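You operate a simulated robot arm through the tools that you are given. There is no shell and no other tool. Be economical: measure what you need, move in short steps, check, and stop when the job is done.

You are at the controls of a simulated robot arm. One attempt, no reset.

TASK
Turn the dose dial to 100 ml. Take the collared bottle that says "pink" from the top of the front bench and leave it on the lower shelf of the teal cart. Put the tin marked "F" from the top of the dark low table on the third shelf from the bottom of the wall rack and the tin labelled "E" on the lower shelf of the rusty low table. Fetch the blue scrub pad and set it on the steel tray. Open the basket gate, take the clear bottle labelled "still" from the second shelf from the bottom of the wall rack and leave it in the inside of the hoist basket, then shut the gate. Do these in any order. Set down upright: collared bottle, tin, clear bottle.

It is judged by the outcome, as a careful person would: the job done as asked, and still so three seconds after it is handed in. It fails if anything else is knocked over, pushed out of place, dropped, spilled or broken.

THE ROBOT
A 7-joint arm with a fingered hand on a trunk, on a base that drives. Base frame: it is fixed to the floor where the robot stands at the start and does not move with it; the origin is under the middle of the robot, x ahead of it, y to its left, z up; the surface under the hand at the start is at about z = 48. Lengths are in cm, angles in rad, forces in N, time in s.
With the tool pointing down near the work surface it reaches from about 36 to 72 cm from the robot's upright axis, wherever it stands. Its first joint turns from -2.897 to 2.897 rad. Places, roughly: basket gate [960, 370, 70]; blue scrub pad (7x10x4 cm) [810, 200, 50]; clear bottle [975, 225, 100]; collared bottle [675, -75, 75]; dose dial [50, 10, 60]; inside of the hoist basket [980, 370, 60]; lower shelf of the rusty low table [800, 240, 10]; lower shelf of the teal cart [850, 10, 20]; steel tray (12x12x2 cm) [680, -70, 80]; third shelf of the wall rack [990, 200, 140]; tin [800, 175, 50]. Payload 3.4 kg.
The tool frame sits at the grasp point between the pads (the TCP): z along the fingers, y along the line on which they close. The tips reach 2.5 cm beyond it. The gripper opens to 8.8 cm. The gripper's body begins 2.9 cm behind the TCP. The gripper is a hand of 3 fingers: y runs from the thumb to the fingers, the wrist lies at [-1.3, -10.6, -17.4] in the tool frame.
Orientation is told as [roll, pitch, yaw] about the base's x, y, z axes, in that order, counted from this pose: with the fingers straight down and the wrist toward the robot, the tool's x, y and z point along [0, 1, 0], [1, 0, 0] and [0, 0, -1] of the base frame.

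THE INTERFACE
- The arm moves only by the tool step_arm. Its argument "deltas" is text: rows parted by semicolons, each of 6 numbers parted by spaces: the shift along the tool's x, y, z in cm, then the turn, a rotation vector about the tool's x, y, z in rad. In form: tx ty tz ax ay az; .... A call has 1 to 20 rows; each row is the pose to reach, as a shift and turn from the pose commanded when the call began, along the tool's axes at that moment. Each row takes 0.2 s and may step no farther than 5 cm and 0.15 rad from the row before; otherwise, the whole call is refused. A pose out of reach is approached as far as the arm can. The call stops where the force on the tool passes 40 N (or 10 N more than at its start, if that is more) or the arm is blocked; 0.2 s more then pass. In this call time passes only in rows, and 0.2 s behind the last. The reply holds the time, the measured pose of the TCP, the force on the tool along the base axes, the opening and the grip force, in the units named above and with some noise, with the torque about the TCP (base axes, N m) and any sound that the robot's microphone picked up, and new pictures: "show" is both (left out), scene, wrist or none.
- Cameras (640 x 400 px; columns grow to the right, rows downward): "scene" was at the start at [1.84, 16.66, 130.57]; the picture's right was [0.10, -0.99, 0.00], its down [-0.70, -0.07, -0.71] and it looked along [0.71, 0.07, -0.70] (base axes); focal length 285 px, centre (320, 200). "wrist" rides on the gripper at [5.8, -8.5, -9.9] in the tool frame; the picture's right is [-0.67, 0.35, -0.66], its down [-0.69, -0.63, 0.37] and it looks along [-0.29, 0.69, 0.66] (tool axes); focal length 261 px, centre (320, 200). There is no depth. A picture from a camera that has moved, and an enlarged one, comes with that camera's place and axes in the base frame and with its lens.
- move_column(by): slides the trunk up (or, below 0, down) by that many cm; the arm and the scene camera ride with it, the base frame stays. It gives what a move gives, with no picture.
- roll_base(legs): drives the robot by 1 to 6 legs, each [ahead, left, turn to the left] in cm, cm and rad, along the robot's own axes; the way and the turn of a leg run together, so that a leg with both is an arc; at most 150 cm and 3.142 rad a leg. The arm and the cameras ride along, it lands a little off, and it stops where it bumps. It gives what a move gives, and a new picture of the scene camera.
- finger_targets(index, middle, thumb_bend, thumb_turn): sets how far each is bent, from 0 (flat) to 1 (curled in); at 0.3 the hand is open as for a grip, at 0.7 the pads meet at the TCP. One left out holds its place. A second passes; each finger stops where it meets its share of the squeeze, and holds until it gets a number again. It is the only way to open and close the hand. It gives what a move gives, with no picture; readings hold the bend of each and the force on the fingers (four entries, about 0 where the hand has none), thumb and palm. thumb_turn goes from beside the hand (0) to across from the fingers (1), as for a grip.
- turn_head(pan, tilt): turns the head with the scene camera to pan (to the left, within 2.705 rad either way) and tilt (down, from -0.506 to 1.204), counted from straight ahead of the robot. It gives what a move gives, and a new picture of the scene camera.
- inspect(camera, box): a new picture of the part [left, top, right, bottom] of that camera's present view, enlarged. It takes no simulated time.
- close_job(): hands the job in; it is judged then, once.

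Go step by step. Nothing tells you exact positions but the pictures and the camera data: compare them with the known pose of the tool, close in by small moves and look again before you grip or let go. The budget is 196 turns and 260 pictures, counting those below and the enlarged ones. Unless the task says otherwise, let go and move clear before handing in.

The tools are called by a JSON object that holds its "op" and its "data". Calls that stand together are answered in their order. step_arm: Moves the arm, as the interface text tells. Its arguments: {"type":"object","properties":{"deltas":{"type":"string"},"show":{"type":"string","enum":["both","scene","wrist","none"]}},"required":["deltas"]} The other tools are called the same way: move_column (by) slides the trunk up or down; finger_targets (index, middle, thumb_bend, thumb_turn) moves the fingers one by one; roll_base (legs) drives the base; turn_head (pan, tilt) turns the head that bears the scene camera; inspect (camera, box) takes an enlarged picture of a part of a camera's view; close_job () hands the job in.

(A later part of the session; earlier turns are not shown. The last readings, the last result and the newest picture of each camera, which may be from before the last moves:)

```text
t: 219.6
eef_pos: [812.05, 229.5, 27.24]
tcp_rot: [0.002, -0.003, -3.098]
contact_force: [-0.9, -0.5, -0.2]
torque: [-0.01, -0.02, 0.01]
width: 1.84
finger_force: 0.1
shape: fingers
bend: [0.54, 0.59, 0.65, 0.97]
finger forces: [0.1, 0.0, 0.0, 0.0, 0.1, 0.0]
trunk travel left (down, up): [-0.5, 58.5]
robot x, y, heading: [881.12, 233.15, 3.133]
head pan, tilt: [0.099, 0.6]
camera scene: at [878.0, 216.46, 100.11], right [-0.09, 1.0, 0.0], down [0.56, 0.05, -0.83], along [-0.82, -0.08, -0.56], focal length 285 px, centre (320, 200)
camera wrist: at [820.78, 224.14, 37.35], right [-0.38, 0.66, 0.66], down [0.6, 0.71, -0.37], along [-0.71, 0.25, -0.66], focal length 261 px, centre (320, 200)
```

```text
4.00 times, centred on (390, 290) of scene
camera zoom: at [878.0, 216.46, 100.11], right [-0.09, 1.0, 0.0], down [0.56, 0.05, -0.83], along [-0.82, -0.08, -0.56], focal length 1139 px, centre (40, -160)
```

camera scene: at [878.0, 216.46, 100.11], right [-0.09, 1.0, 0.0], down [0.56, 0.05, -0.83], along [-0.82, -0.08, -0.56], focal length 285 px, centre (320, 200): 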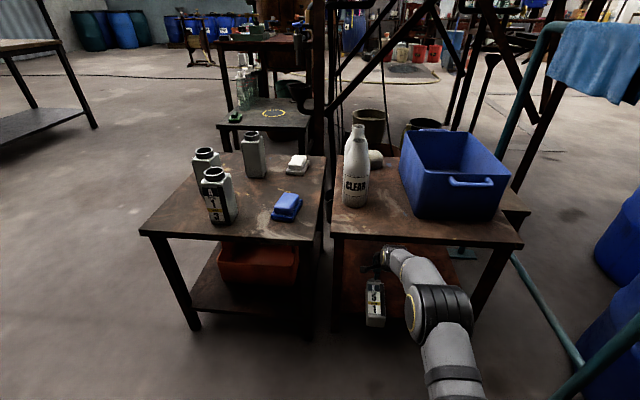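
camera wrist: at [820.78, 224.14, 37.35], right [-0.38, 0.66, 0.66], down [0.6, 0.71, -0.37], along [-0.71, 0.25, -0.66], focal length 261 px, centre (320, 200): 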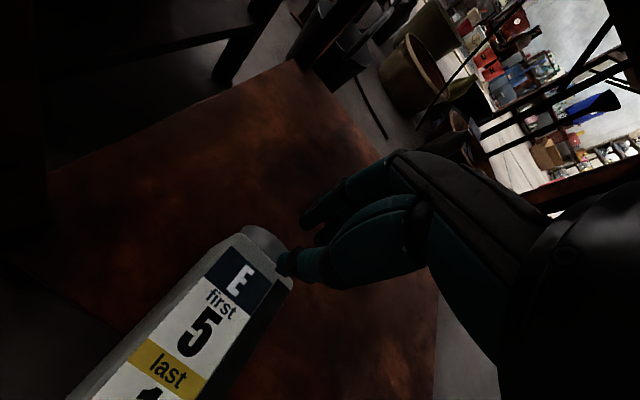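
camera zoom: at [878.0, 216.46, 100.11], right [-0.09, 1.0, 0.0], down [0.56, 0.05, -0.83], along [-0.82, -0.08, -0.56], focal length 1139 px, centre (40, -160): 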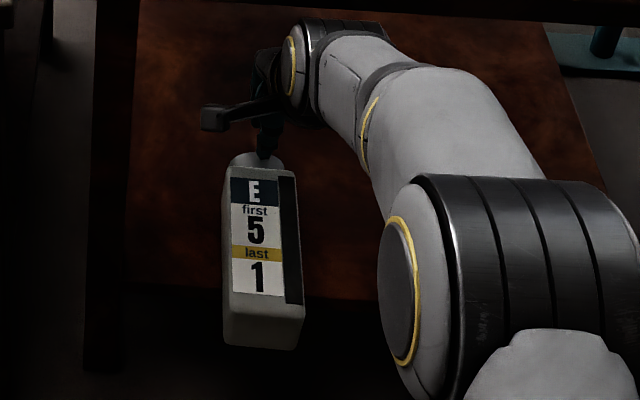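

The tin has tipped forward onto the shelf with its base sticking out over the edge. I'll let one instant pass without moving to see how it settles.

{"op": "step_arm", "data": {"deltas": "0 0 0 0 0 0"}}

{"op": "inspect", "data": {"camera": "scene", "box": [350, 240, 430, 340]}}

{"op": "inspect", "data": {"camera": "wrist", "box": [40, 180, 360, 400]}}

```text
t: 220.0
eef_pos: [812.05, 229.5, 27.16]
tcp_rot: [0.002, -0.002, -3.098]
contact_force: [0.1, -0.4, -0.3]
torque: [-0.03, 0.0, -0.02]
width: 1.84
finger_force: 0.1
shape: fingers
bend: [0.54, 0.59, 0.65, 0.97]
finger forces: [0.1, 0.0, 0.0, 0.0, 0.0, 0.0]
trunk travel left (down, up): [-0.5, 58.5]
robot x, y, heading: [881.37, 232.72, 3.136]
head pan, tilt: [0.099, 0.6]
camera scene: at [877.99, 216.46, 100.11], right [-0.09, 1.0, 0.0], down [0.56, 0.05, -0.83], along [-0.82, -0.08, -0.56], focal length 285 px, centre (320, 200)
camera wrist: at [820.82, 224.13, 37.3], right [-0.38, 0.66, 0.65], down [0.6, 0.71, -0.37], along [-0.71, 0.25, -0.66], focal length 261 px, centre (320, 200)
```

scene: 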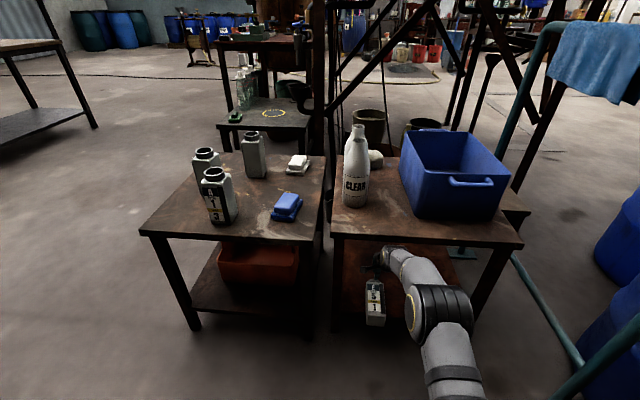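
wrist: 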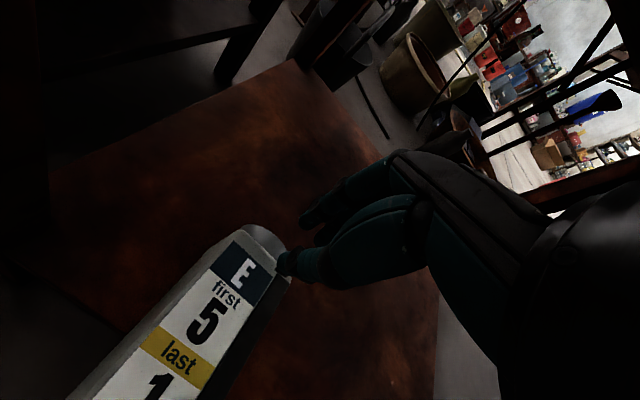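

```text
4.00 times, centred on (390, 290) of scene
camera zoom: at [877.99, 216.46, 100.11], right [-0.09, 1.0, 0.0], down [0.56, 0.05, -0.83], along [-0.82, -0.08, -0.56], focal length 1139 px, centre (40, -160)
```

zoom: 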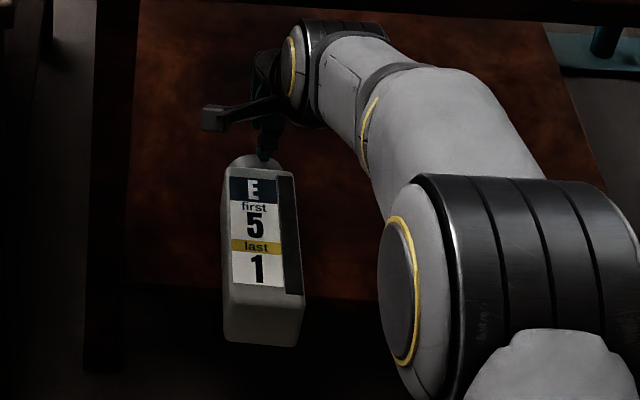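

```text
1.82 times, centred on (200, 290) of wrist
camera zoom: at [820.82, 224.13, 37.3], right [-0.38, 0.66, 0.65], down [0.6, 0.71, -0.37], along [-0.71, 0.25, -0.66], focal length 474 px, centre (538, 36)
```

zoom: 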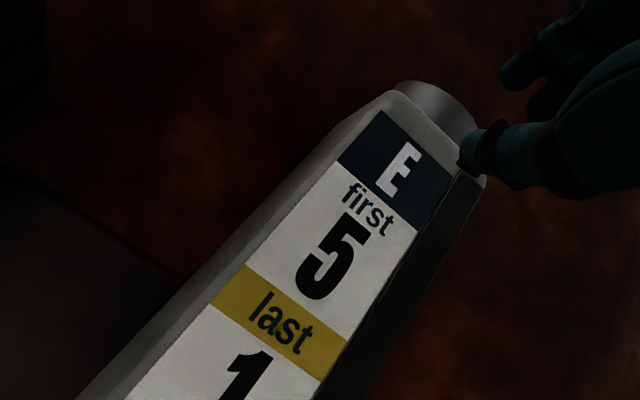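

It has come to rest lying on its back on the shelf, label up, base about 4 cm over the edge, with nothing visibly spilled. I'll back the hand out and prepare a sideways pinch, tool down with the closing line along y. Pitching the hand 90° then brings the tin upright with the hand horizontal.

{"op": "step_arm", "data": {"deltas": "0 -3 0 0 0 0; 0 -6 0 0 0 0; 0 -10 0 0 0 0; 0 -13.3 0 0 0 0", "show": "none"}}

{"op": "finger_targets", "data": {"index": 0.3, "middle": 0.3, "thumb_bend": 0.3}}

{"op": "roll_base", "data": {"legs": [[-14, 0, 0]]}}

{"op": "step_arm", "data": {"deltas": "0 0 -2 0 0 -0.14; 0 0 -4 0 0 -0.28; 0 0 -6 0 0 -0.42; 0 0 -8 0 0 -0.56; 0 0 -8 0 0 -0.7; 0 0 -8 0 0 -0.84; 0 0 -8 0 0 -0.98; 0 0 -8 0 0 -1.12; 0 0 -8 0 0 -1.26; 0 0 -8 0 0 -1.4; 0 0 -8 0 0 -1.54; 0 0 -8 0 0 -1.6"}}

{"op": "inspect", "data": {"camera": "scene", "box": [300, 170, 500, 370]}}

```text
t: 221.0
eef_pos: [825.38, 229.88, 27.03]
tcp_rot: [0.001, -0.001, -3.098]
contact_force: [-0.2, 0.5, 0.2]
torque: [0.05, -0.05, -0.01]
width: 1.84
finger_force: 0.1
shape: fingers
bend: [0.54, 0.59, 0.65, 0.97]
finger forces: [0.0, 0.1, 0.0, 0.0, 0.1, 0.0]
trunk travel left (down, up): [-0.5, 58.5]
robot x, y, heading: [881.35, 233.32, 3.135]
head pan, tilt: [0.099, 0.6]
```

```text
t: 222.0
eef_pos: [825.38, 229.85, 27.01]
tcp_rot: [0.0, 0.0, -3.1]
contact_force: [-0.6, 0.5, 0.4]
torque: [-0.07, 0.01, -0.01]
width: 8.4
finger_force: 0.0
shape: fingers
bend: [0.3, 0.3, 0.3, 0.97]
finger forces: [0.1, 0.0, 0.0, 0.0, 0.1, 0.0]
trunk travel left (down, up): [-0.5, 58.5]
robot x, y, heading: [881.13, 232.9, 3.135]
head pan, tilt: [0.099, 0.6]
```

```text
t: 223.3
eef_pos: [839.35, 229.83, 26.97]
tcp_rot: [0.001, 0.0, -3.098]
contact_force: [-0.1, 0.8, 0.1]
torque: [-0.01, 0.0, -0.01]
width: 8.47
finger_force: 0.1
shape: fingers
bend: [0.3, 0.3, 0.3, 0.97]
finger forces: [0.1, 0.0, 0.1, 0.0, 0.1, 0.0]
trunk travel left (down, up): [-0.5, 58.5]
robot x, y, heading: [895.18, 232.89, 3.133]
head pan, tilt: [0.099, 0.6]
camera scene: at [892.05, 216.36, 100.11], right [-0.09, 1.0, 0.0], down [0.56, 0.05, -0.83], along [-0.82, -0.08, -0.56], focal length 285 px, centre (320, 200)
```

scene: 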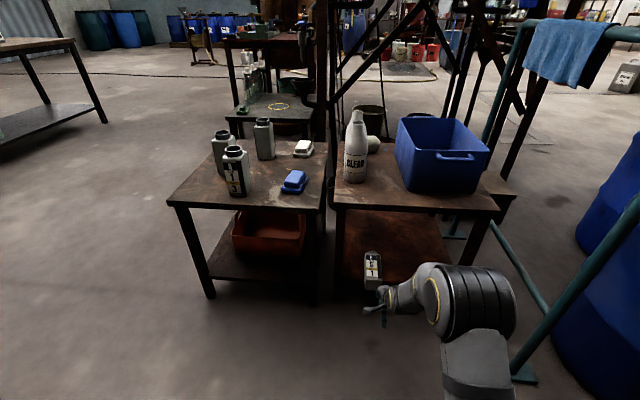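

```text
t: 225.9
eef_pos: [839.44, 229.93, 35.05]
tcp_rot: [-0.001, -0.003, -1.495]
contact_force: [0.2, 0.3, 0.2]
torque: [0.02, 0.0, 0.03]
width: 8.44
finger_force: 0.1
shape: fingers
bend: [0.3, 0.3, 0.3, 0.97]
finger forces: [0.1, 0.0, 0.0, 0.0, 0.0, 0.0]
trunk travel left (down, up): [-0.5, 58.5]
robot x, y, heading: [895.32, 233.11, 3.139]
head pan, tilt: [0.099, 0.6]
camera scene: at [892.05, 216.37, 100.11], right [-0.09, 1.0, 0.0], down [0.56, 0.05, -0.83], along [-0.82, -0.08, -0.56], focal length 285 px, centre (320, 200)
camera wrist: at [844.58, 238.85, 45.11], right [-0.64, -0.4, 0.66], down [-0.73, 0.58, -0.37], along [-0.23, -0.72, -0.66], focal length 261 px, centre (320, 200)
```

scene: 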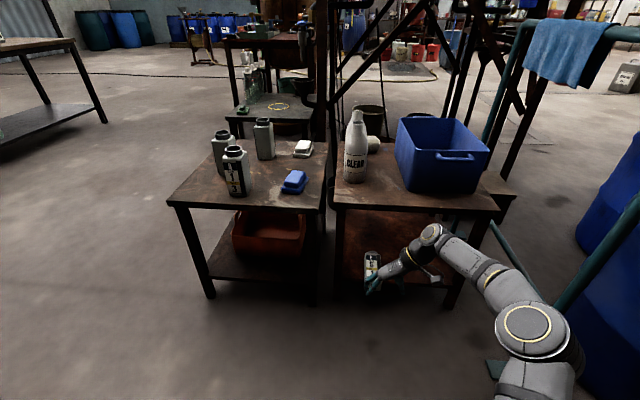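
wrist: 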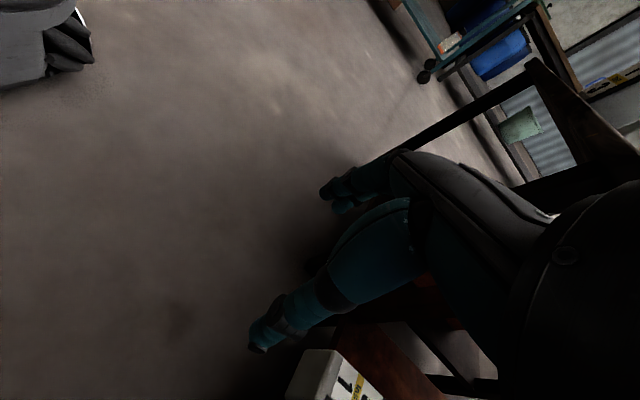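

```text
2.00 times, centred on (400, 270) of scene
camera zoom: at [892.05, 216.37, 100.11], right [-0.09, 1.0, 0.0], down [0.56, 0.05, -0.83], along [-0.82, -0.08, -0.56], focal length 569 px, centre (160, 60)
```

zoom: 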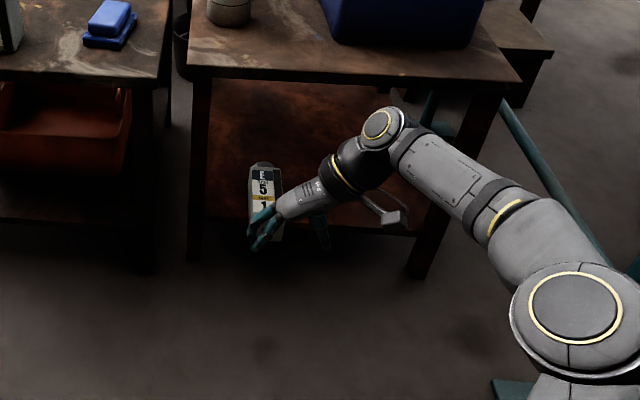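

The sideways yaw is reachable. I'll zoom in to measure the lying tin precisely.

{"op": "inspect", "data": {"camera": "scene", "box": [410, 240, 460, 300]}}

{"op": "inspect", "data": {"camera": "scene", "box": [330, 200, 470, 320]}}

```text
6.67 times, centred on (435, 270) of scene
camera zoom: at [892.05, 216.37, 100.11], right [-0.09, 1.0, 0.0], down [0.56, 0.05, -0.83], along [-0.82, -0.08, -0.56], focal length 1898 px, centre (-447, -267)
```

zoom: 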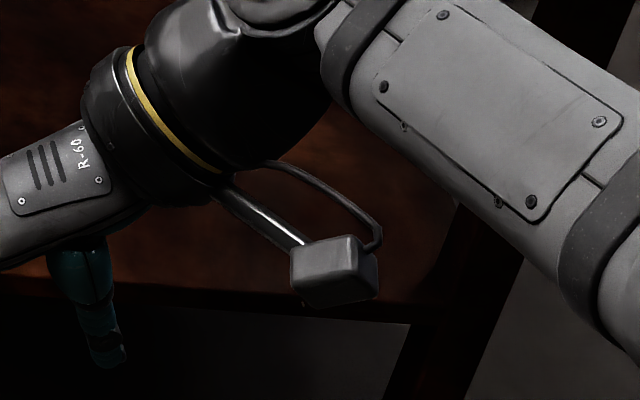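

```text
3.33 times, centred on (400, 260) of scene
camera zoom: at [892.05, 216.37, 100.11], right [-0.09, 1.0, 0.0], down [0.56, 0.05, -0.83], along [-0.82, -0.08, -0.56], focal length 949 px, centre (53, 0)
```

zoom: 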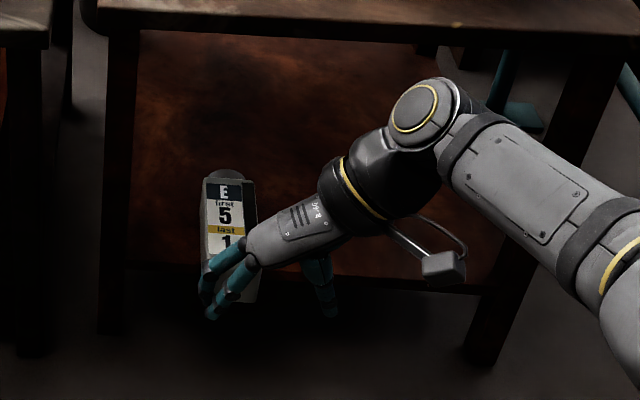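

The lying tin spans x 808–821, centred at y 229.75, and is about 6 cm wide. I'll shift the base left for elbow room and set the hand with a forward tilt of 0.35, at a height that clears the tin.

{"op": "roll_base", "data": {"legs": [[0, 10, 0]]}}

{"op": "step_arm", "data": {"deltas": "0 -2.5 2 0 -0.1 0.03; 0 -5 4 0 -0.2 0.06; 0 -7.5 7 0 -0.3 0.076; 0 -9.8 10 0 -0.35 0.076"}}

```text
t: 227.1
eef_pos: [839.41, 219.97, 35.08]
tcp_rot: [0.0, -0.001, -1.499]
contact_force: [0.3, -0.6, -0.3]
torque: [-0.02, -0.02, -0.01]
width: 8.45
finger_force: 0.1
shape: fingers
bend: [0.3, 0.3, 0.3, 0.97]
finger forces: [0.0, 0.1, 0.0, 0.1, 0.0, 0.0]
trunk travel left (down, up): [-0.5, 58.5]
robot x, y, heading: [895.01, 223.05, 3.132]
head pan, tilt: [0.099, 0.6]
camera scene: at [891.96, 206.4, 100.11], right [-0.09, 1.0, 0.0], down [0.56, 0.05, -0.83], along [-0.82, -0.08, -0.56], focal length 285 px, centre (320, 200)
```

scene: 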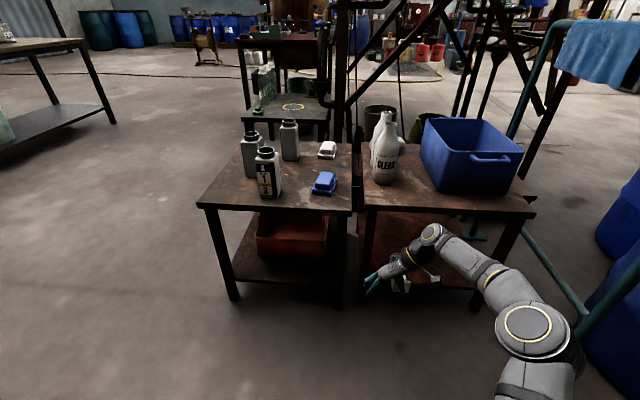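

```text
t: 228.1
eef_pos: [838.49, 229.66, 24.9]
tcp_rot: [-0.352, -0.016, -1.575]
contact_force: [0.8, -0.5, -0.5]
torque: [0.01, -0.03, 0.01]
width: 8.43
finger_force: 0.0
shape: fingers
bend: [0.3, 0.3, 0.3, 0.97]
finger forces: [0.0, 0.0, 0.1, 0.0, 0.0, 0.1]
trunk travel left (down, up): [-0.5, 58.5]
robot x, y, heading: [894.99, 223.07, 3.134]
head pan, tilt: [0.099, 0.6]
camera scene: at [891.96, 206.4, 100.12], right [-0.09, 1.0, 0.0], down [0.56, 0.05, -0.83], along [-0.82, -0.08, -0.56], focal length 285 px, centre (320, 200)
camera wrist: at [847.41, 238.28, 32.26], right [-0.4, -0.33, 0.85], down [-0.77, 0.63, -0.12], along [-0.5, -0.7, -0.51], focal length 261 px, centre (320, 200)
```

scene: 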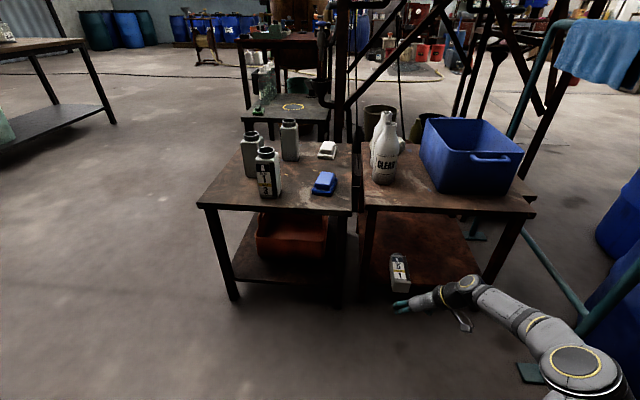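
wrist: 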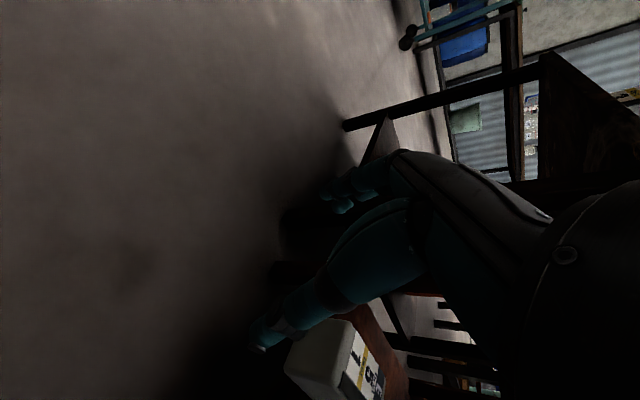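

{"op": "inspect", "data": {"camera": "scene", "box": [360, 230, 460, 320]}}

```text
4.44 times, centred on (410, 275) of scene
camera zoom: at [891.96, 206.4, 100.12], right [-0.09, 1.0, 0.0], down [0.56, 0.05, -0.83], along [-0.82, -0.08, -0.56], focal length 1265 px, centre (-80, -133)
```

zoom: 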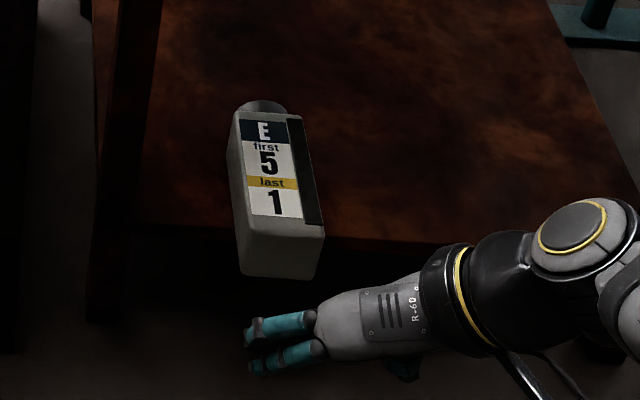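

The tin is about 6.1 cm thick, with its base at x 820.9 and shelf z 11.6. I'll lower to just above its thickness and drive in so the fingers straddle its middle.

{"op": "step_arm", "data": {"deltas": "0.7 0 1.9 0 0 0; 1.33 0 3.6 0 0 0", "show": "none"}}

{"op": "roll_base", "data": {"legs": [[18, 0, 0]]}}

{"op": "inspect", "data": {"camera": "scene", "box": [340, 200, 500, 340]}}

{"op": "inspect", "data": {"camera": "wrist", "box": [160, 150, 480, 400]}}

```text
t: 228.7
eef_pos: [838.52, 229.61, 21.16]
tcp_rot: [-0.35, -0.017, -1.576]
contact_force: [-0.5, 0.4, -0.1]
torque: [0.01, -0.03, 0.03]
width: 8.41
finger_force: 0.0
shape: fingers
bend: [0.3, 0.3, 0.3, 0.97]
finger forces: [0.0, 0.0, 0.0, 0.0, 0.1, 0.0]
trunk travel left (down, up): [-0.5, 58.5]
robot x, y, heading: [894.73, 222.7, 3.131]
head pan, tilt: [0.099, 0.6]
```

```text
t: 230.2
eef_pos: [820.09, 229.93, 21.12]
tcp_rot: [-0.35, -0.015, -1.576]
contact_force: [-0.3, -0.5, -0.2]
torque: [0.01, 0.03, -0.02]
width: 8.43
finger_force: 0.1
shape: fingers
bend: [0.3, 0.3, 0.3, 0.97]
finger forces: [0.0, 0.1, 0.0, 0.0, 0.0, 0.0]
trunk travel left (down, up): [-0.5, 58.5]
robot x, y, heading: [876.66, 223.01, 3.133]
head pan, tilt: [0.099, 0.6]
camera scene: at [873.54, 206.59, 100.11], right [-0.09, 1.0, 0.0], down [0.56, 0.05, -0.83], along [-0.82, -0.07, -0.56], focal length 285 px, centre (320, 200)
```

scene: 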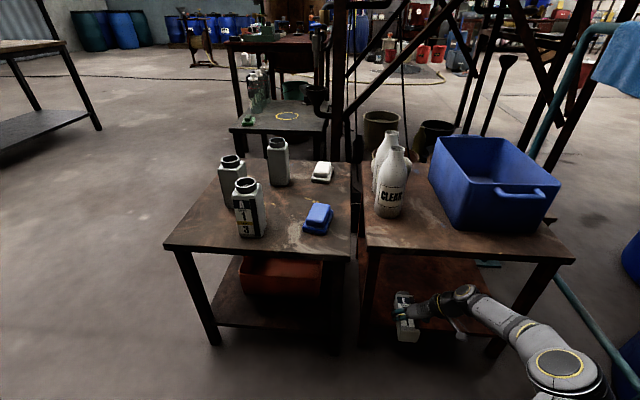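

```text
2.86 times, centred on (420, 270) of scene
camera zoom: at [873.54, 206.59, 100.11], right [-0.09, 1.0, 0.0], down [0.56, 0.05, -0.83], along [-0.82, -0.07, -0.56], focal length 813 px, centre (34, 0)
```

zoom: 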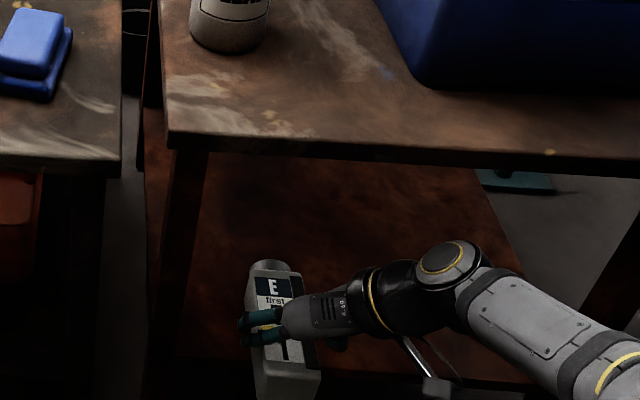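

```text
1.60 times, centred on (320, 275) of wrist
camera zoom: at [829.07, 238.58, 28.54], right [-0.41, -0.33, 0.85], down [-0.77, 0.63, -0.12], along [-0.5, -0.7, -0.51], focal length 417 px, centre (320, 80)
```

zoom: 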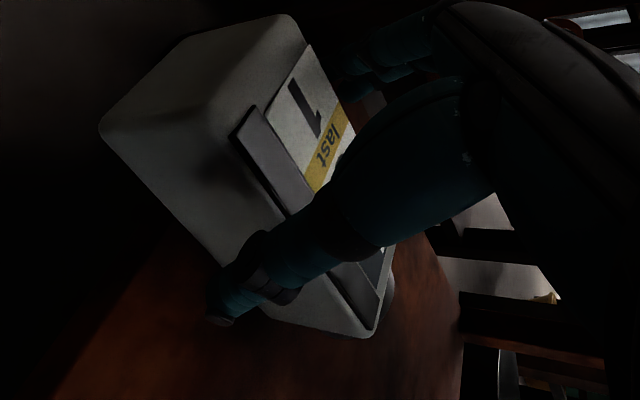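

The fingers straddle it with space. I'll move forward 6.5 and then down 5.9.

{"op": "step_arm", "data": {"deltas": "-3.06 0.1 1.11 0 0 0; -6.11 0.2 2.23 0 0 0; -5.42 0.2 4.11 0 0 0; -4.74 0.2 5.99 0 0 0; -4.4 0.2 6.9 0 0 0; -4.09 0.2 7.78 0 0 0"}}

{"op": "inspect", "data": {"camera": "scene", "box": [340, 220, 480, 340]}}

{"op": "inspect", "data": {"camera": "wrist", "box": [160, 150, 480, 400]}}

```text
t: 231.5
eef_pos: [814.33, 229.63, 17.64]
tcp_rot: [-0.363, -0.023, -1.583]
contact_force: [0.3, -1.0, 23.8]
torque: [-0.04, -0.36, -0.03]
width: 9.47
finger_force: 16.2
shape: fingers
bend: [0.26, 0.3, 0.3, 0.98]
finger forces: [17.6, 0.0, 0.0, 0.0, 15.0, 0.0]
out of reach, approached as far as the arm can: row 3, 4, 5, 6
trunk travel left (down, up): [-0.5, 58.5]
robot x, y, heading: [877.14, 223.17, 3.136]
head pan, tilt: [0.099, 0.6]
stopped in row 6: the force on the tool passed its limit at 45 N (the readings are from after the stop); the commanded pose is now the measured one
camera scene: at [873.72, 206.57, 100.12], right [-0.09, 1.0, 0.0], down [0.56, 0.05, -0.83], along [-0.82, -0.07, -0.56], focal length 285 px, centre (320, 200)
camera wrist: at [823.47, 238.32, 24.77], right [-0.4, -0.32, 0.86], down [-0.76, 0.64, -0.11], along [-0.51, -0.7, -0.5], focal length 261 px, centre (320, 200)
```

scene: 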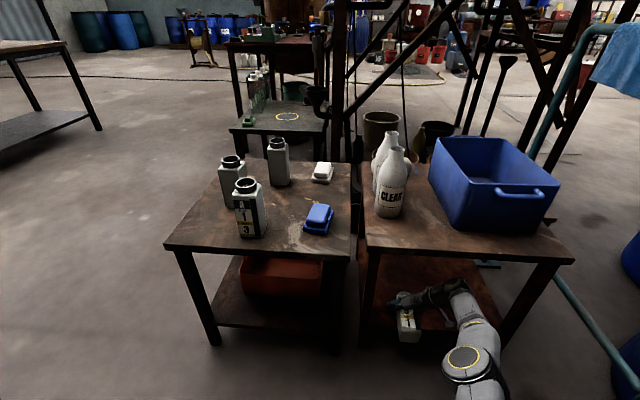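
wrist: 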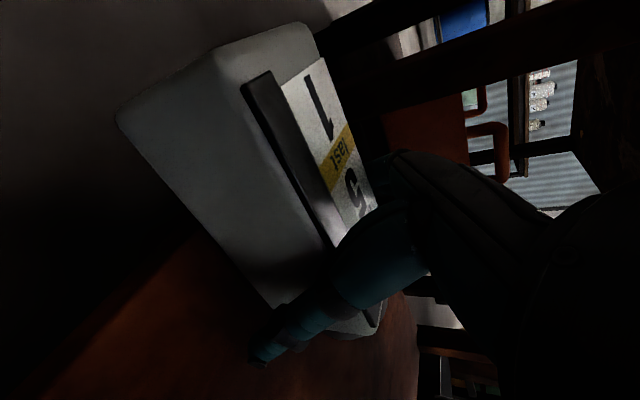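

```text
3.33 times, centred on (410, 280) of scene
camera zoom: at [873.72, 206.57, 100.12], right [-0.09, 1.0, 0.0], down [0.56, 0.05, -0.83], along [-0.82, -0.07, -0.56], focal length 949 px, centre (20, -67)
```

zoom: 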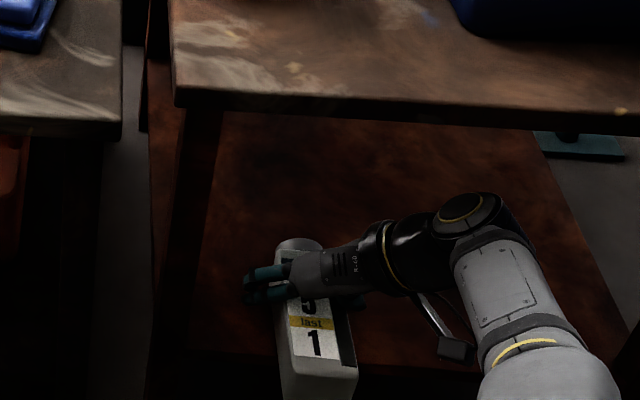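

```text
1.60 times, centred on (320, 275) of wrist
camera zoom: at [823.47, 238.32, 24.77], right [-0.4, -0.32, 0.86], down [-0.76, 0.64, -0.11], along [-0.51, -0.7, -0.5], focal length 417 px, centre (320, 80)
```

zoom: 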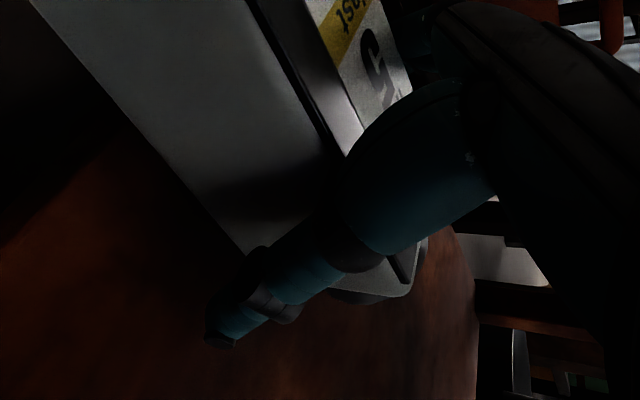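

The fingertips are wedged along both sides of the tin and the arm is near its limit. The fingers overlap about 2.4 cm, so I'll close here.

{"op": "finger_targets", "data": {"index": 0.65, "middle": 0.65, "thumb_bend": 0.65}}

{"op": "inspect", "data": {"camera": "wrist", "box": [80, 100, 480, 400]}}

{"op": "inspect", "data": {"camera": "scene", "box": [340, 220, 480, 340]}}

```text
t: 232.5
eef_pos: [814.26, 229.75, 17.73]
tcp_rot: [-0.365, -0.024, -1.585]
contact_force: [3.7, -0.1, 22.4]
torque: [-0.34, -0.34, 0.16]
width: 6.69
finger_force: 35.8
shape: fingers
bend: [0.27, 0.49, 0.63, 0.97]
finger forces: [28.8, 7.9, 0.0, 0.0, 35.4, 0.0]
trunk travel left (down, up): [-0.5, 58.5]
robot x, y, heading: [877.03, 223.13, 3.136]
head pan, tilt: [0.099, 0.6]
stopped: the force on the tool passed its limit at 40 N (the readings are from after the stop); the commanded pose is now the measured one
```

```text
1.33 times, centred on (280, 250) of wrist
camera zoom: at [823.41, 238.35, 24.83], right [-0.4, -0.32, 0.86], down [-0.76, 0.64, -0.11], along [-0.51, -0.7, -0.5], focal length 348 px, centre (373, 133)
```

zoom: 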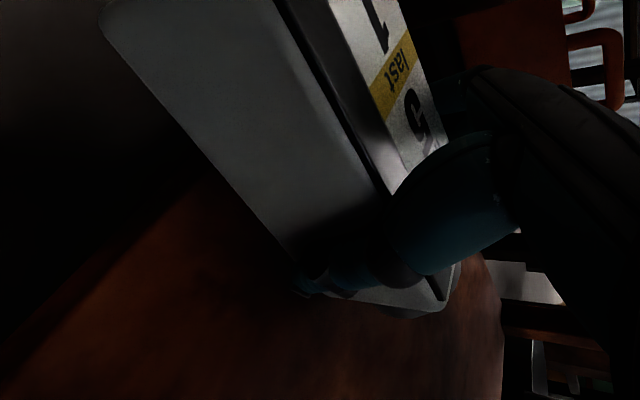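

```text
3.33 times, centred on (410, 280) of scene
camera zoom: at [873.71, 206.57, 100.08], right [-0.09, 1.0, 0.0], down [0.56, 0.05, -0.83], along [-0.82, -0.07, -0.56], focal length 949 px, centre (20, -67)
```

zoom: 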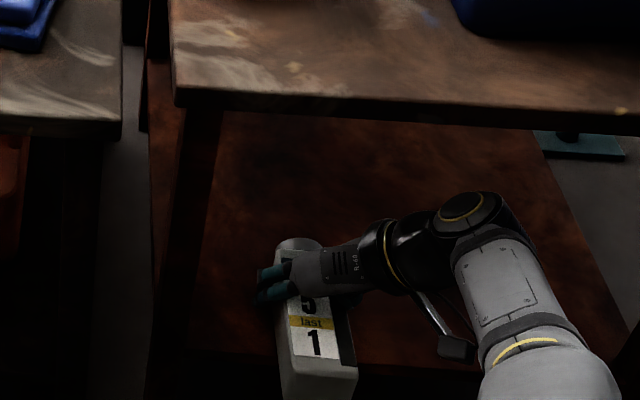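

I have a firm squeeze. I'll lift a little and see whether the tin follows.

{"op": "step_arm", "data": {"deltas": "-0.35 0 -0.94 0 0 0; -0.7 0 -1.9 0 0 0"}}

{"op": "inspect", "data": {"camera": "scene", "box": [340, 220, 480, 340]}}

{"op": "inspect", "data": {"camera": "wrist", "box": [80, 100, 480, 400]}}

```text
t: 233.1
eef_pos: [814.5, 229.8, 19.5]
tcp_rot: [-0.36, -0.02, -1.583]
contact_force: [0.0, -0.7, -1.2]
torque: [0.01, 0.01, 0.01]
width: 6.6
finger_force: 29.2
shape: fingers
bend: [0.27, 0.49, 0.61, 0.97]
finger forces: [20.9, 7.4, 0.0, 0.1, 30.6, 0.0]
trunk travel left (down, up): [-0.5, 58.5]
robot x, y, heading: [876.71, 223.5, 3.13]
head pan, tilt: [0.099, 0.6]
camera scene: at [873.51, 206.59, 100.09], right [-0.09, 1.0, 0.0], down [0.56, 0.05, -0.82], along [-0.82, -0.07, -0.57], focal length 285 px, centre (320, 200)
camera wrist: at [823.51, 238.32, 26.62], right [-0.4, -0.33, 0.86], down [-0.76, 0.64, -0.11], along [-0.51, -0.7, -0.5], focal length 261 px, centre (320, 200)
```

scene: 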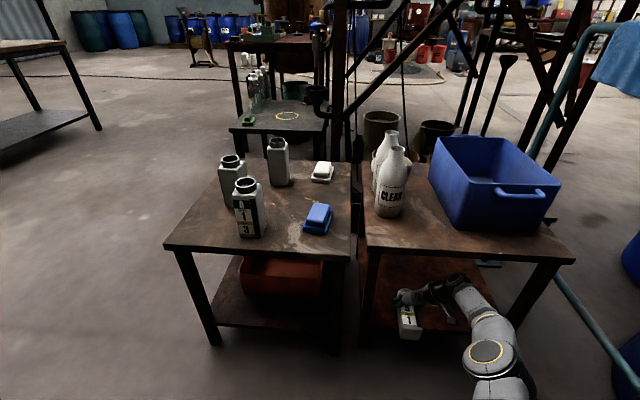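
wrist: 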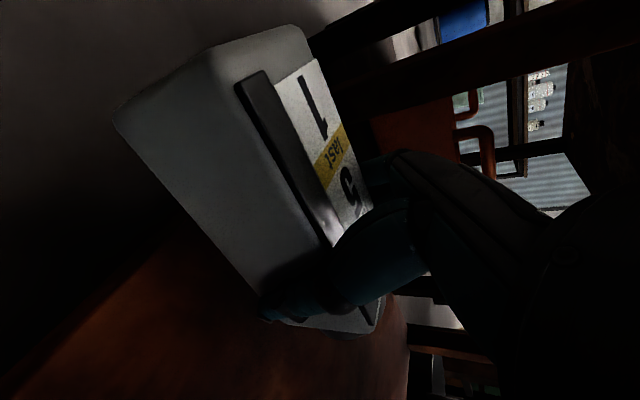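

```text
3.33 times, centred on (410, 280) of scene
camera zoom: at [873.51, 206.59, 100.09], right [-0.09, 1.0, 0.0], down [0.56, 0.05, -0.82], along [-0.82, -0.07, -0.57], focal length 949 px, centre (20, -67)
```

zoom: 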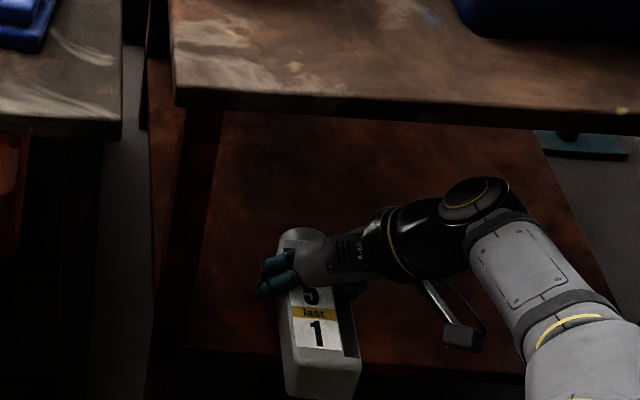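

```text
1.33 times, centred on (280, 250) of wrist
camera zoom: at [823.51, 238.32, 26.62], right [-0.4, -0.33, 0.86], down [-0.76, 0.64, -0.11], along [-0.51, -0.7, -0.5], focal length 348 px, centre (373, 133)
```

zoom: 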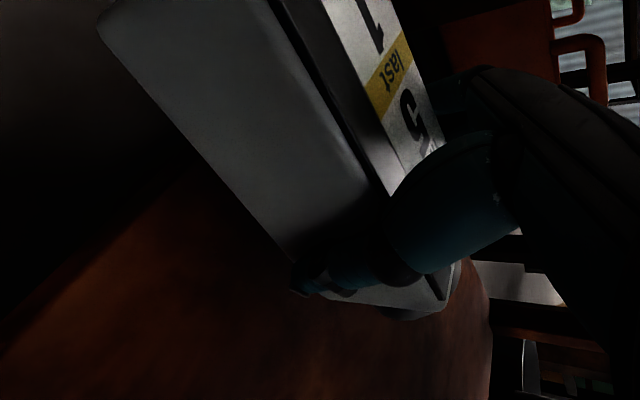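

The tin is securely held. I'll back out from the table, raise a little, and pitch the hand forward to bring the tin upright.

{"op": "roll_base", "data": {"legs": [[-30, 0, 0]]}}

{"op": "move_column", "data": {"by": 15}}

{"op": "step_arm", "data": {"deltas": "0 0 0 0 -0.14 0; 0 0 0 0 -0.28 0; 0 0 0 0 -0.42 0; 0 0 0 0 -0.56 0; 0 0 0 0 -0.7 0; 0 0 0 0 -0.84 0; 0 0 0 0 -0.98 0; 0 0 0 0 -1.1 0; 0 0 0 0 -1.21 0"}}

{"op": "inspect", "data": {"camera": "scene", "box": [320, 180, 520, 360]}}

```text
t: 235.1
eef_pos: [844.82, 229.53, 19.47]
tcp_rot: [-0.36, -0.021, -1.586]
contact_force: [0.0, -0.7, -0.5]
torque: [-0.02, -0.01, -0.01]
width: 6.58
finger_force: 28.9
shape: fingers
bend: [0.27, 0.49, 0.61, 0.97]
finger forces: [20.8, 7.3, 0.0, 0.1, 30.7, 0.0]
trunk travel left (down, up): [-0.5, 58.5]
robot x, y, heading: [906.97, 222.8, 3.124]
head pan, tilt: [0.099, 0.6]
camera scene: at [903.74, 206.23, 100.11], right [-0.09, 1.0, 0.0], down [0.56, 0.05, -0.83], along [-0.82, -0.07, -0.56], focal length 285 px, centre (320, 200)
```

scene: 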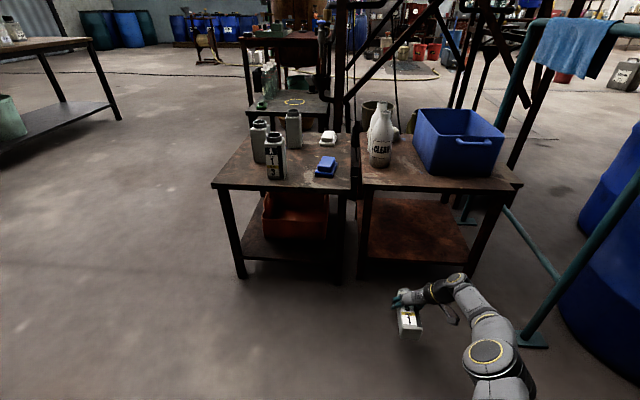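

```text
t: 236.9
eef_pos: [844.77, 229.48, 34.48]
tcp_rot: [-0.361, -0.02, -1.584]
contact_force: [-0.2, -0.5, -0.3]
torque: [-0.02, 0.05, -0.02]
width: 6.58
finger_force: 29.1
shape: fingers
bend: [0.27, 0.49, 0.61, 0.97]
finger forces: [20.9, 7.3, 0.0, 0.0, 30.7, 0.0]
trunk travel left (down, up): [-15.5, 43.5]
robot x, y, heading: [907.08, 223.05, 3.127]
head pan, tilt: [0.099, 0.6]
```

```text
t: 238.9
eef_pos: [846.28, 227.53, 48.2]
tcp_rot: [-1.456, 0.013, -1.596]
contact_force: [0.8, -0.2, -0.5]
torque: [-0.05, 0.02, 0.0]
width: 6.55
finger_force: 29.1
shape: fingers
bend: [0.27, 0.49, 0.61, 0.97]
finger forces: [20.3, 7.4, 0.0, 0.0, 29.7, 0.0]
out of reach, approached as far as the arm can: row 6, 7, 8, 9
trunk travel left (down, up): [-15.5, 43.5]
robot x, y, heading: [906.84, 222.74, 3.13]
head pan, tilt: [0.099, 0.6]
camera scene: at [903.74, 206.23, 115.11], right [-0.09, 1.0, 0.0], down [0.56, 0.05, -0.83], along [-0.82, -0.07, -0.56], focal length 285 px, centre (320, 200)
camera wrist: at [857.03, 235.78, 43.82], right [0.57, -0.37, 0.74], down [-0.43, 0.63, 0.65], along [-0.71, -0.68, 0.2], focal length 261 px, centre (320, 200)
```

scene: 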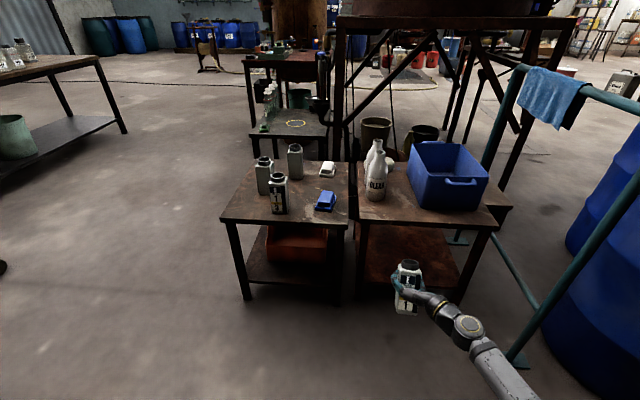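
wrist: 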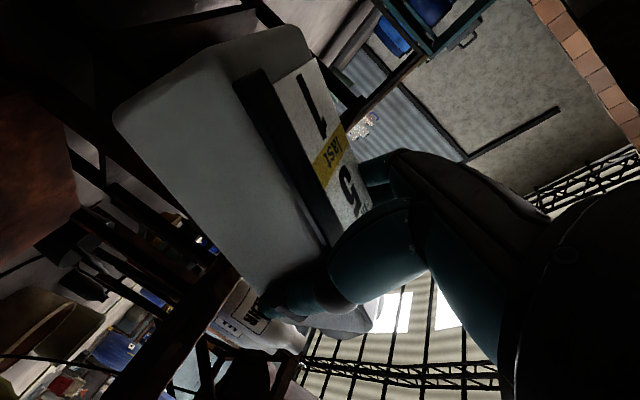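

```text
2.22 times, centred on (420, 270) of scene
camera zoom: at [903.74, 206.23, 115.11], right [-0.09, 1.0, 0.0], down [0.56, 0.05, -0.83], along [-0.82, -0.07, -0.56], focal length 632 px, centre (98, 44)
```

zoom: 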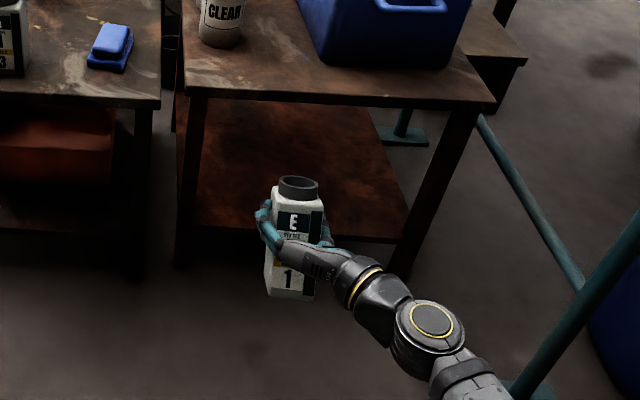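

The tin is upright in the hand, about 6° short of level. The contacts tell me the shelf is really at z about 15, which is why it caught. The arm can't get the hand horizontal this low when close in, so I'll test with more extension and the trunk down.

{"op": "roll_base", "data": {"legs": [[-12, 0, 0]]}}

{"op": "move_column", "data": {"by": -15}}

{"op": "step_arm", "data": {"deltas": "0 0 4 0 0 0; 0 0 8 0 -0.05 0; 0 0 12 0 -0.11 0; 0 0 16 0 -0.11 0; 0 0 18 0 -0.11 0"}}

```text
t: 240.1
eef_pos: [858.29, 227.49, 48.14]
tcp_rot: [-1.453, 0.013, -1.599]
contact_force: [-0.1, -0.1, -1.3]
torque: [0.01, -0.01, 0.03]
width: 6.55
finger_force: 28.7
shape: fingers
bend: [0.27, 0.49, 0.61, 0.97]
finger forces: [20.2, 7.4, 0.1, 0.0, 29.6, 0.0]
trunk travel left (down, up): [-15.5, 43.5]
robot x, y, heading: [918.7, 222.71, 3.129]
head pan, tilt: [0.099, 0.6]
camera scene: at [915.68, 206.05, 115.11], right [-0.08, 1.0, 0.0], down [0.56, 0.05, -0.83], along [-0.82, -0.07, -0.56], focal length 285 px, centre (320, 200)
```

scene: 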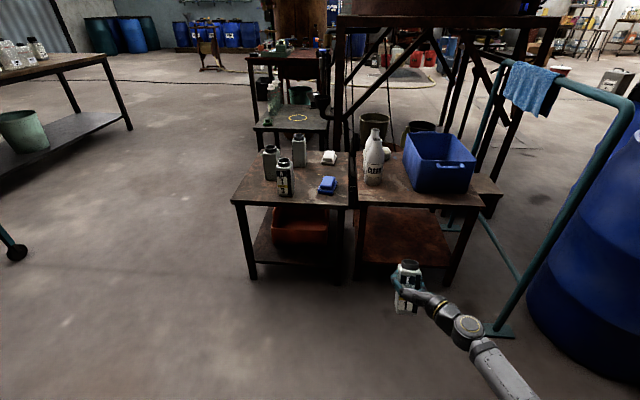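

```text
t: 241.9
eef_pos: [858.32, 227.5, 33.18]
tcp_rot: [-1.454, 0.012, -1.6]
contact_force: [-0.3, -0.1, -0.1]
torque: [-0.01, -0.03, 0.02]
width: 6.56
finger_force: 28.5
shape: fingers
bend: [0.27, 0.49, 0.61, 0.97]
finger forces: [20.4, 7.4, 0.1, 0.0, 29.6, 0.0]
trunk travel left (down, up): [-0.5, 58.5]
robot x, y, heading: [919.51, 222.62, 3.127]
head pan, tilt: [0.099, 0.6]
```

```text
t: 243.1
eef_pos: [843.48, 226.5, 39.31]
tcp_rot: [-1.535, 0.021, -1.605]
contact_force: [-0.2, 1.1, -0.9]
torque: [0.0, -0.02, 0.02]
width: 6.5
finger_force: 28.2
shape: fingers
bend: [0.27, 0.49, 0.6, 0.97]
finger forces: [19.6, 7.5, 0.0, 0.1, 29.3, 0.1]
out of reach, approached as far as the arm can: row 1, 2, 3, 4, 5
trunk travel left (down, up): [-0.5, 58.5]
robot x, y, heading: [919.23, 222.61, 3.124]
head pan, tilt: [0.099, 0.6]
camera scene: at [915.69, 206.06, 100.11], right [-0.08, 1.0, 0.0], down [0.56, 0.05, -0.83], along [-0.82, -0.07, -0.56], focal length 285 px, centre (320, 200)
camera wrist: at [853.96, 234.79, 34.19], right [0.62, -0.38, 0.69], down [-0.37, 0.63, 0.69], along [-0.69, -0.68, 0.25], focal length 261 px, centre (320, 200)
```

scene: 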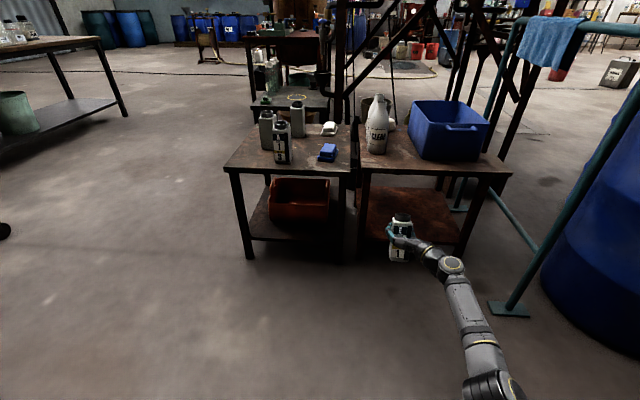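
wrist: 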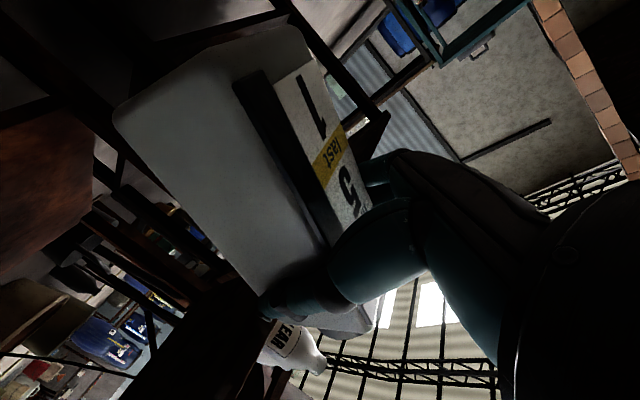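

Extending only makes it higher, so that pose can't reach this shelf. I'll stand the tin temporarily on the free front strip of the rusty table top and regrip it with a 45° tilted hand. First I'll raise and level it: the tin was lying at tool tilt 0.36, so upright means the tool points about 20° up.

{"op": "move_column", "data": {"by": 38}}

{"op": "step_arm", "data": {"deltas": "0 0 -2 0 -0.1 0; 0 0 -4 0 -0.2 0; 0 0 -6 0 -0.3 0; 0 0 -8 0 -0.396 0"}}

{"op": "inspect", "data": {"camera": "scene", "box": [320, 120, 520, 320]}}

```text
t: 246.8
eef_pos: [843.5, 226.46, 77.33]
tcp_rot: [-1.537, 0.021, -1.603]
contact_force: [-0.6, -0.2, -1.1]
torque: [-0.02, 0.02, -0.02]
width: 6.55
finger_force: 28.3
shape: fingers
bend: [0.27, 0.49, 0.6, 0.97]
finger forces: [19.7, 7.4, 0.0, 0.0, 29.1, 0.0]
trunk travel left (down, up): [-38.5, 20.5]
robot x, y, heading: [918.88, 222.67, 3.129]
head pan, tilt: [0.099, 0.6]
```

```text
t: 247.8
eef_pos: [853.55, 223.05, 88.57]
tcp_rot: [-1.84, 0.05, -1.622]
contact_force: [0.6, -0.3, -1.1]
torque: [0.0, 0.0, 0.0]
width: 6.51
finger_force: 27.3
shape: fingers
bend: [0.27, 0.49, 0.6, 0.96]
finger forces: [18.9, 7.4, 0.0, 0.0, 28.2, 0.0]
out of reach, approached as far as the arm can: row 1, 2, 3, 4
trunk travel left (down, up): [-38.5, 20.5]
robot x, y, heading: [918.98, 222.38, 3.125]
head pan, tilt: [0.099, 0.6]
camera scene: at [915.65, 206.05, 138.11], right [-0.08, 1.0, 0.0], down [0.56, 0.05, -0.82], along [-0.82, -0.07, -0.57], focal length 285 px, centre (320, 200)
camera wrist: at [862.05, 231.58, 80.91], right [0.79, -0.41, 0.45], down [-0.14, 0.6, 0.79], along [-0.6, -0.69, 0.42], focal length 261 px, centre (320, 200)
```

scene: 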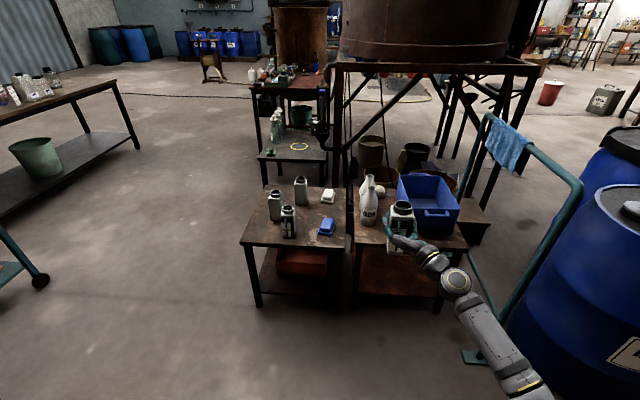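
wrist: 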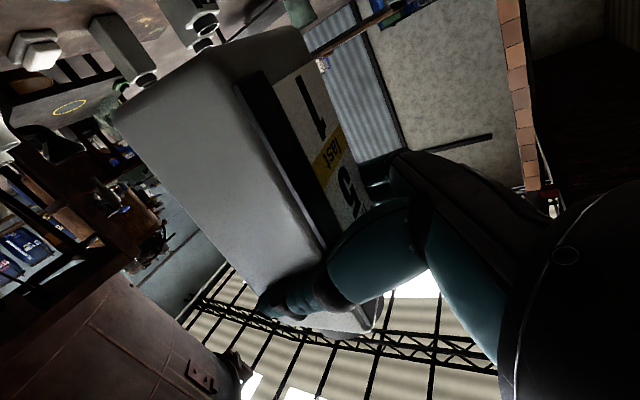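

```text
2.00 times, centred on (420, 220) of scene
camera zoom: at [915.65, 206.05, 138.11], right [-0.08, 1.0, 0.0], down [0.56, 0.05, -0.82], along [-0.82, -0.07, -0.57], focal length 569 px, centre (120, 160)
```

zoom: 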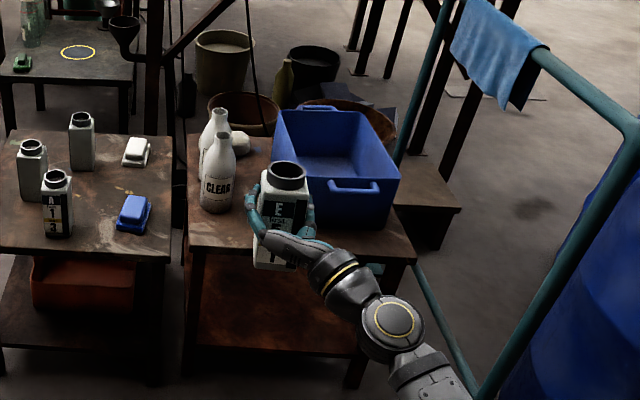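

The tin is nearly upright. Its centre is about 3 cm beyond the TCP with the base about 9.4 below. I'll drive so it stands over the free strip at about (814, 231) between the CLEAR bottle and the tub.

{"op": "roll_base", "data": {"legs": [[0, -8, 0], [36.5, 0, 0]]}}

{"op": "turn_head", "data": {"pan": 0.0, "tilt": 0.9}}

{"op": "inspect", "data": {"camera": "scene", "box": [260, 120, 460, 280]}}

```text
t: 250.8
eef_pos: [817.02, 231.61, 88.54]
tcp_rot: [-1.841, 0.048, -1.623]
contact_force: [-0.7, -1.1, -1.7]
torque: [0.0, -0.03, 0.0]
width: 6.47
finger_force: 27.4
shape: fingers
bend: [0.27, 0.49, 0.6, 0.96]
finger forces: [19.0, 7.3, 0.0, 0.0, 28.2, 0.0]
trunk travel left (down, up): [-38.5, 20.5]
robot x, y, heading: [882.67, 231.0, 3.128]
head pan, tilt: [0.099, 0.6]
camera scene: at [879.2, 214.59, 138.11], right [-0.08, 1.0, 0.0], down [0.56, 0.05, -0.83], along [-0.82, -0.07, -0.56], focal length 285 px, centre (320, 200)
```

scene: 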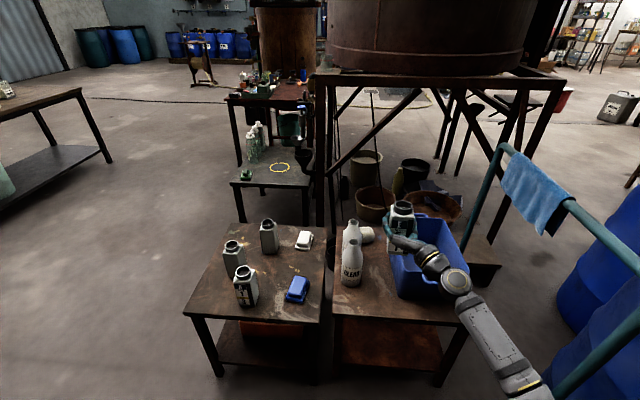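

```text
t: 251.6
eef_pos: [816.97, 231.5, 88.46]
tcp_rot: [-1.84, 0.048, -1.624]
contact_force: [-0.2, 0.9, -1.3]
torque: [-0.01, -0.03, -0.02]
width: 6.48
finger_force: 26.7
shape: fingers
bend: [0.27, 0.49, 0.6, 0.96]
finger forces: [18.9, 7.4, 0.0, 0.0, 28.3, 0.0]
trunk travel left (down, up): [-38.5, 20.5]
robot x, y, heading: [882.39, 231.35, 3.128]
head pan, tilt: [0.0, 0.901]
camera scene: at [880.45, 215.44, 135.64], right [0.02, 1.0, 0.0], down [0.78, -0.01, -0.62], along [-0.62, 0.01, -0.78], focal length 285 px, centre (320, 200)
```

scene: 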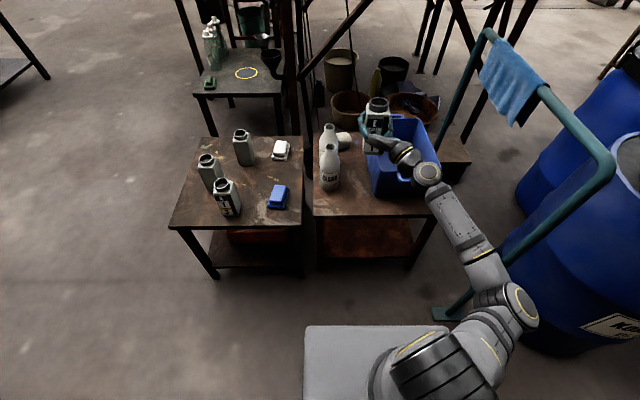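

```text
2.50 times, centred on (360, 200) of scene
camera zoom: at [880.45, 215.44, 135.64], right [0.02, 1.0, 0.0], down [0.78, -0.01, -0.62], along [-0.62, 0.01, -0.78], focal length 712 px, centre (220, 200)
```

zoom: 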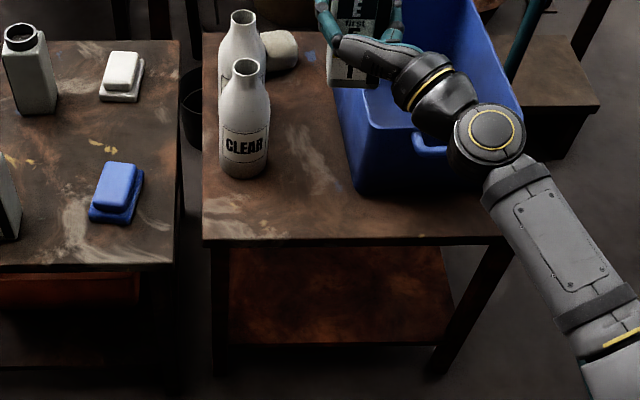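

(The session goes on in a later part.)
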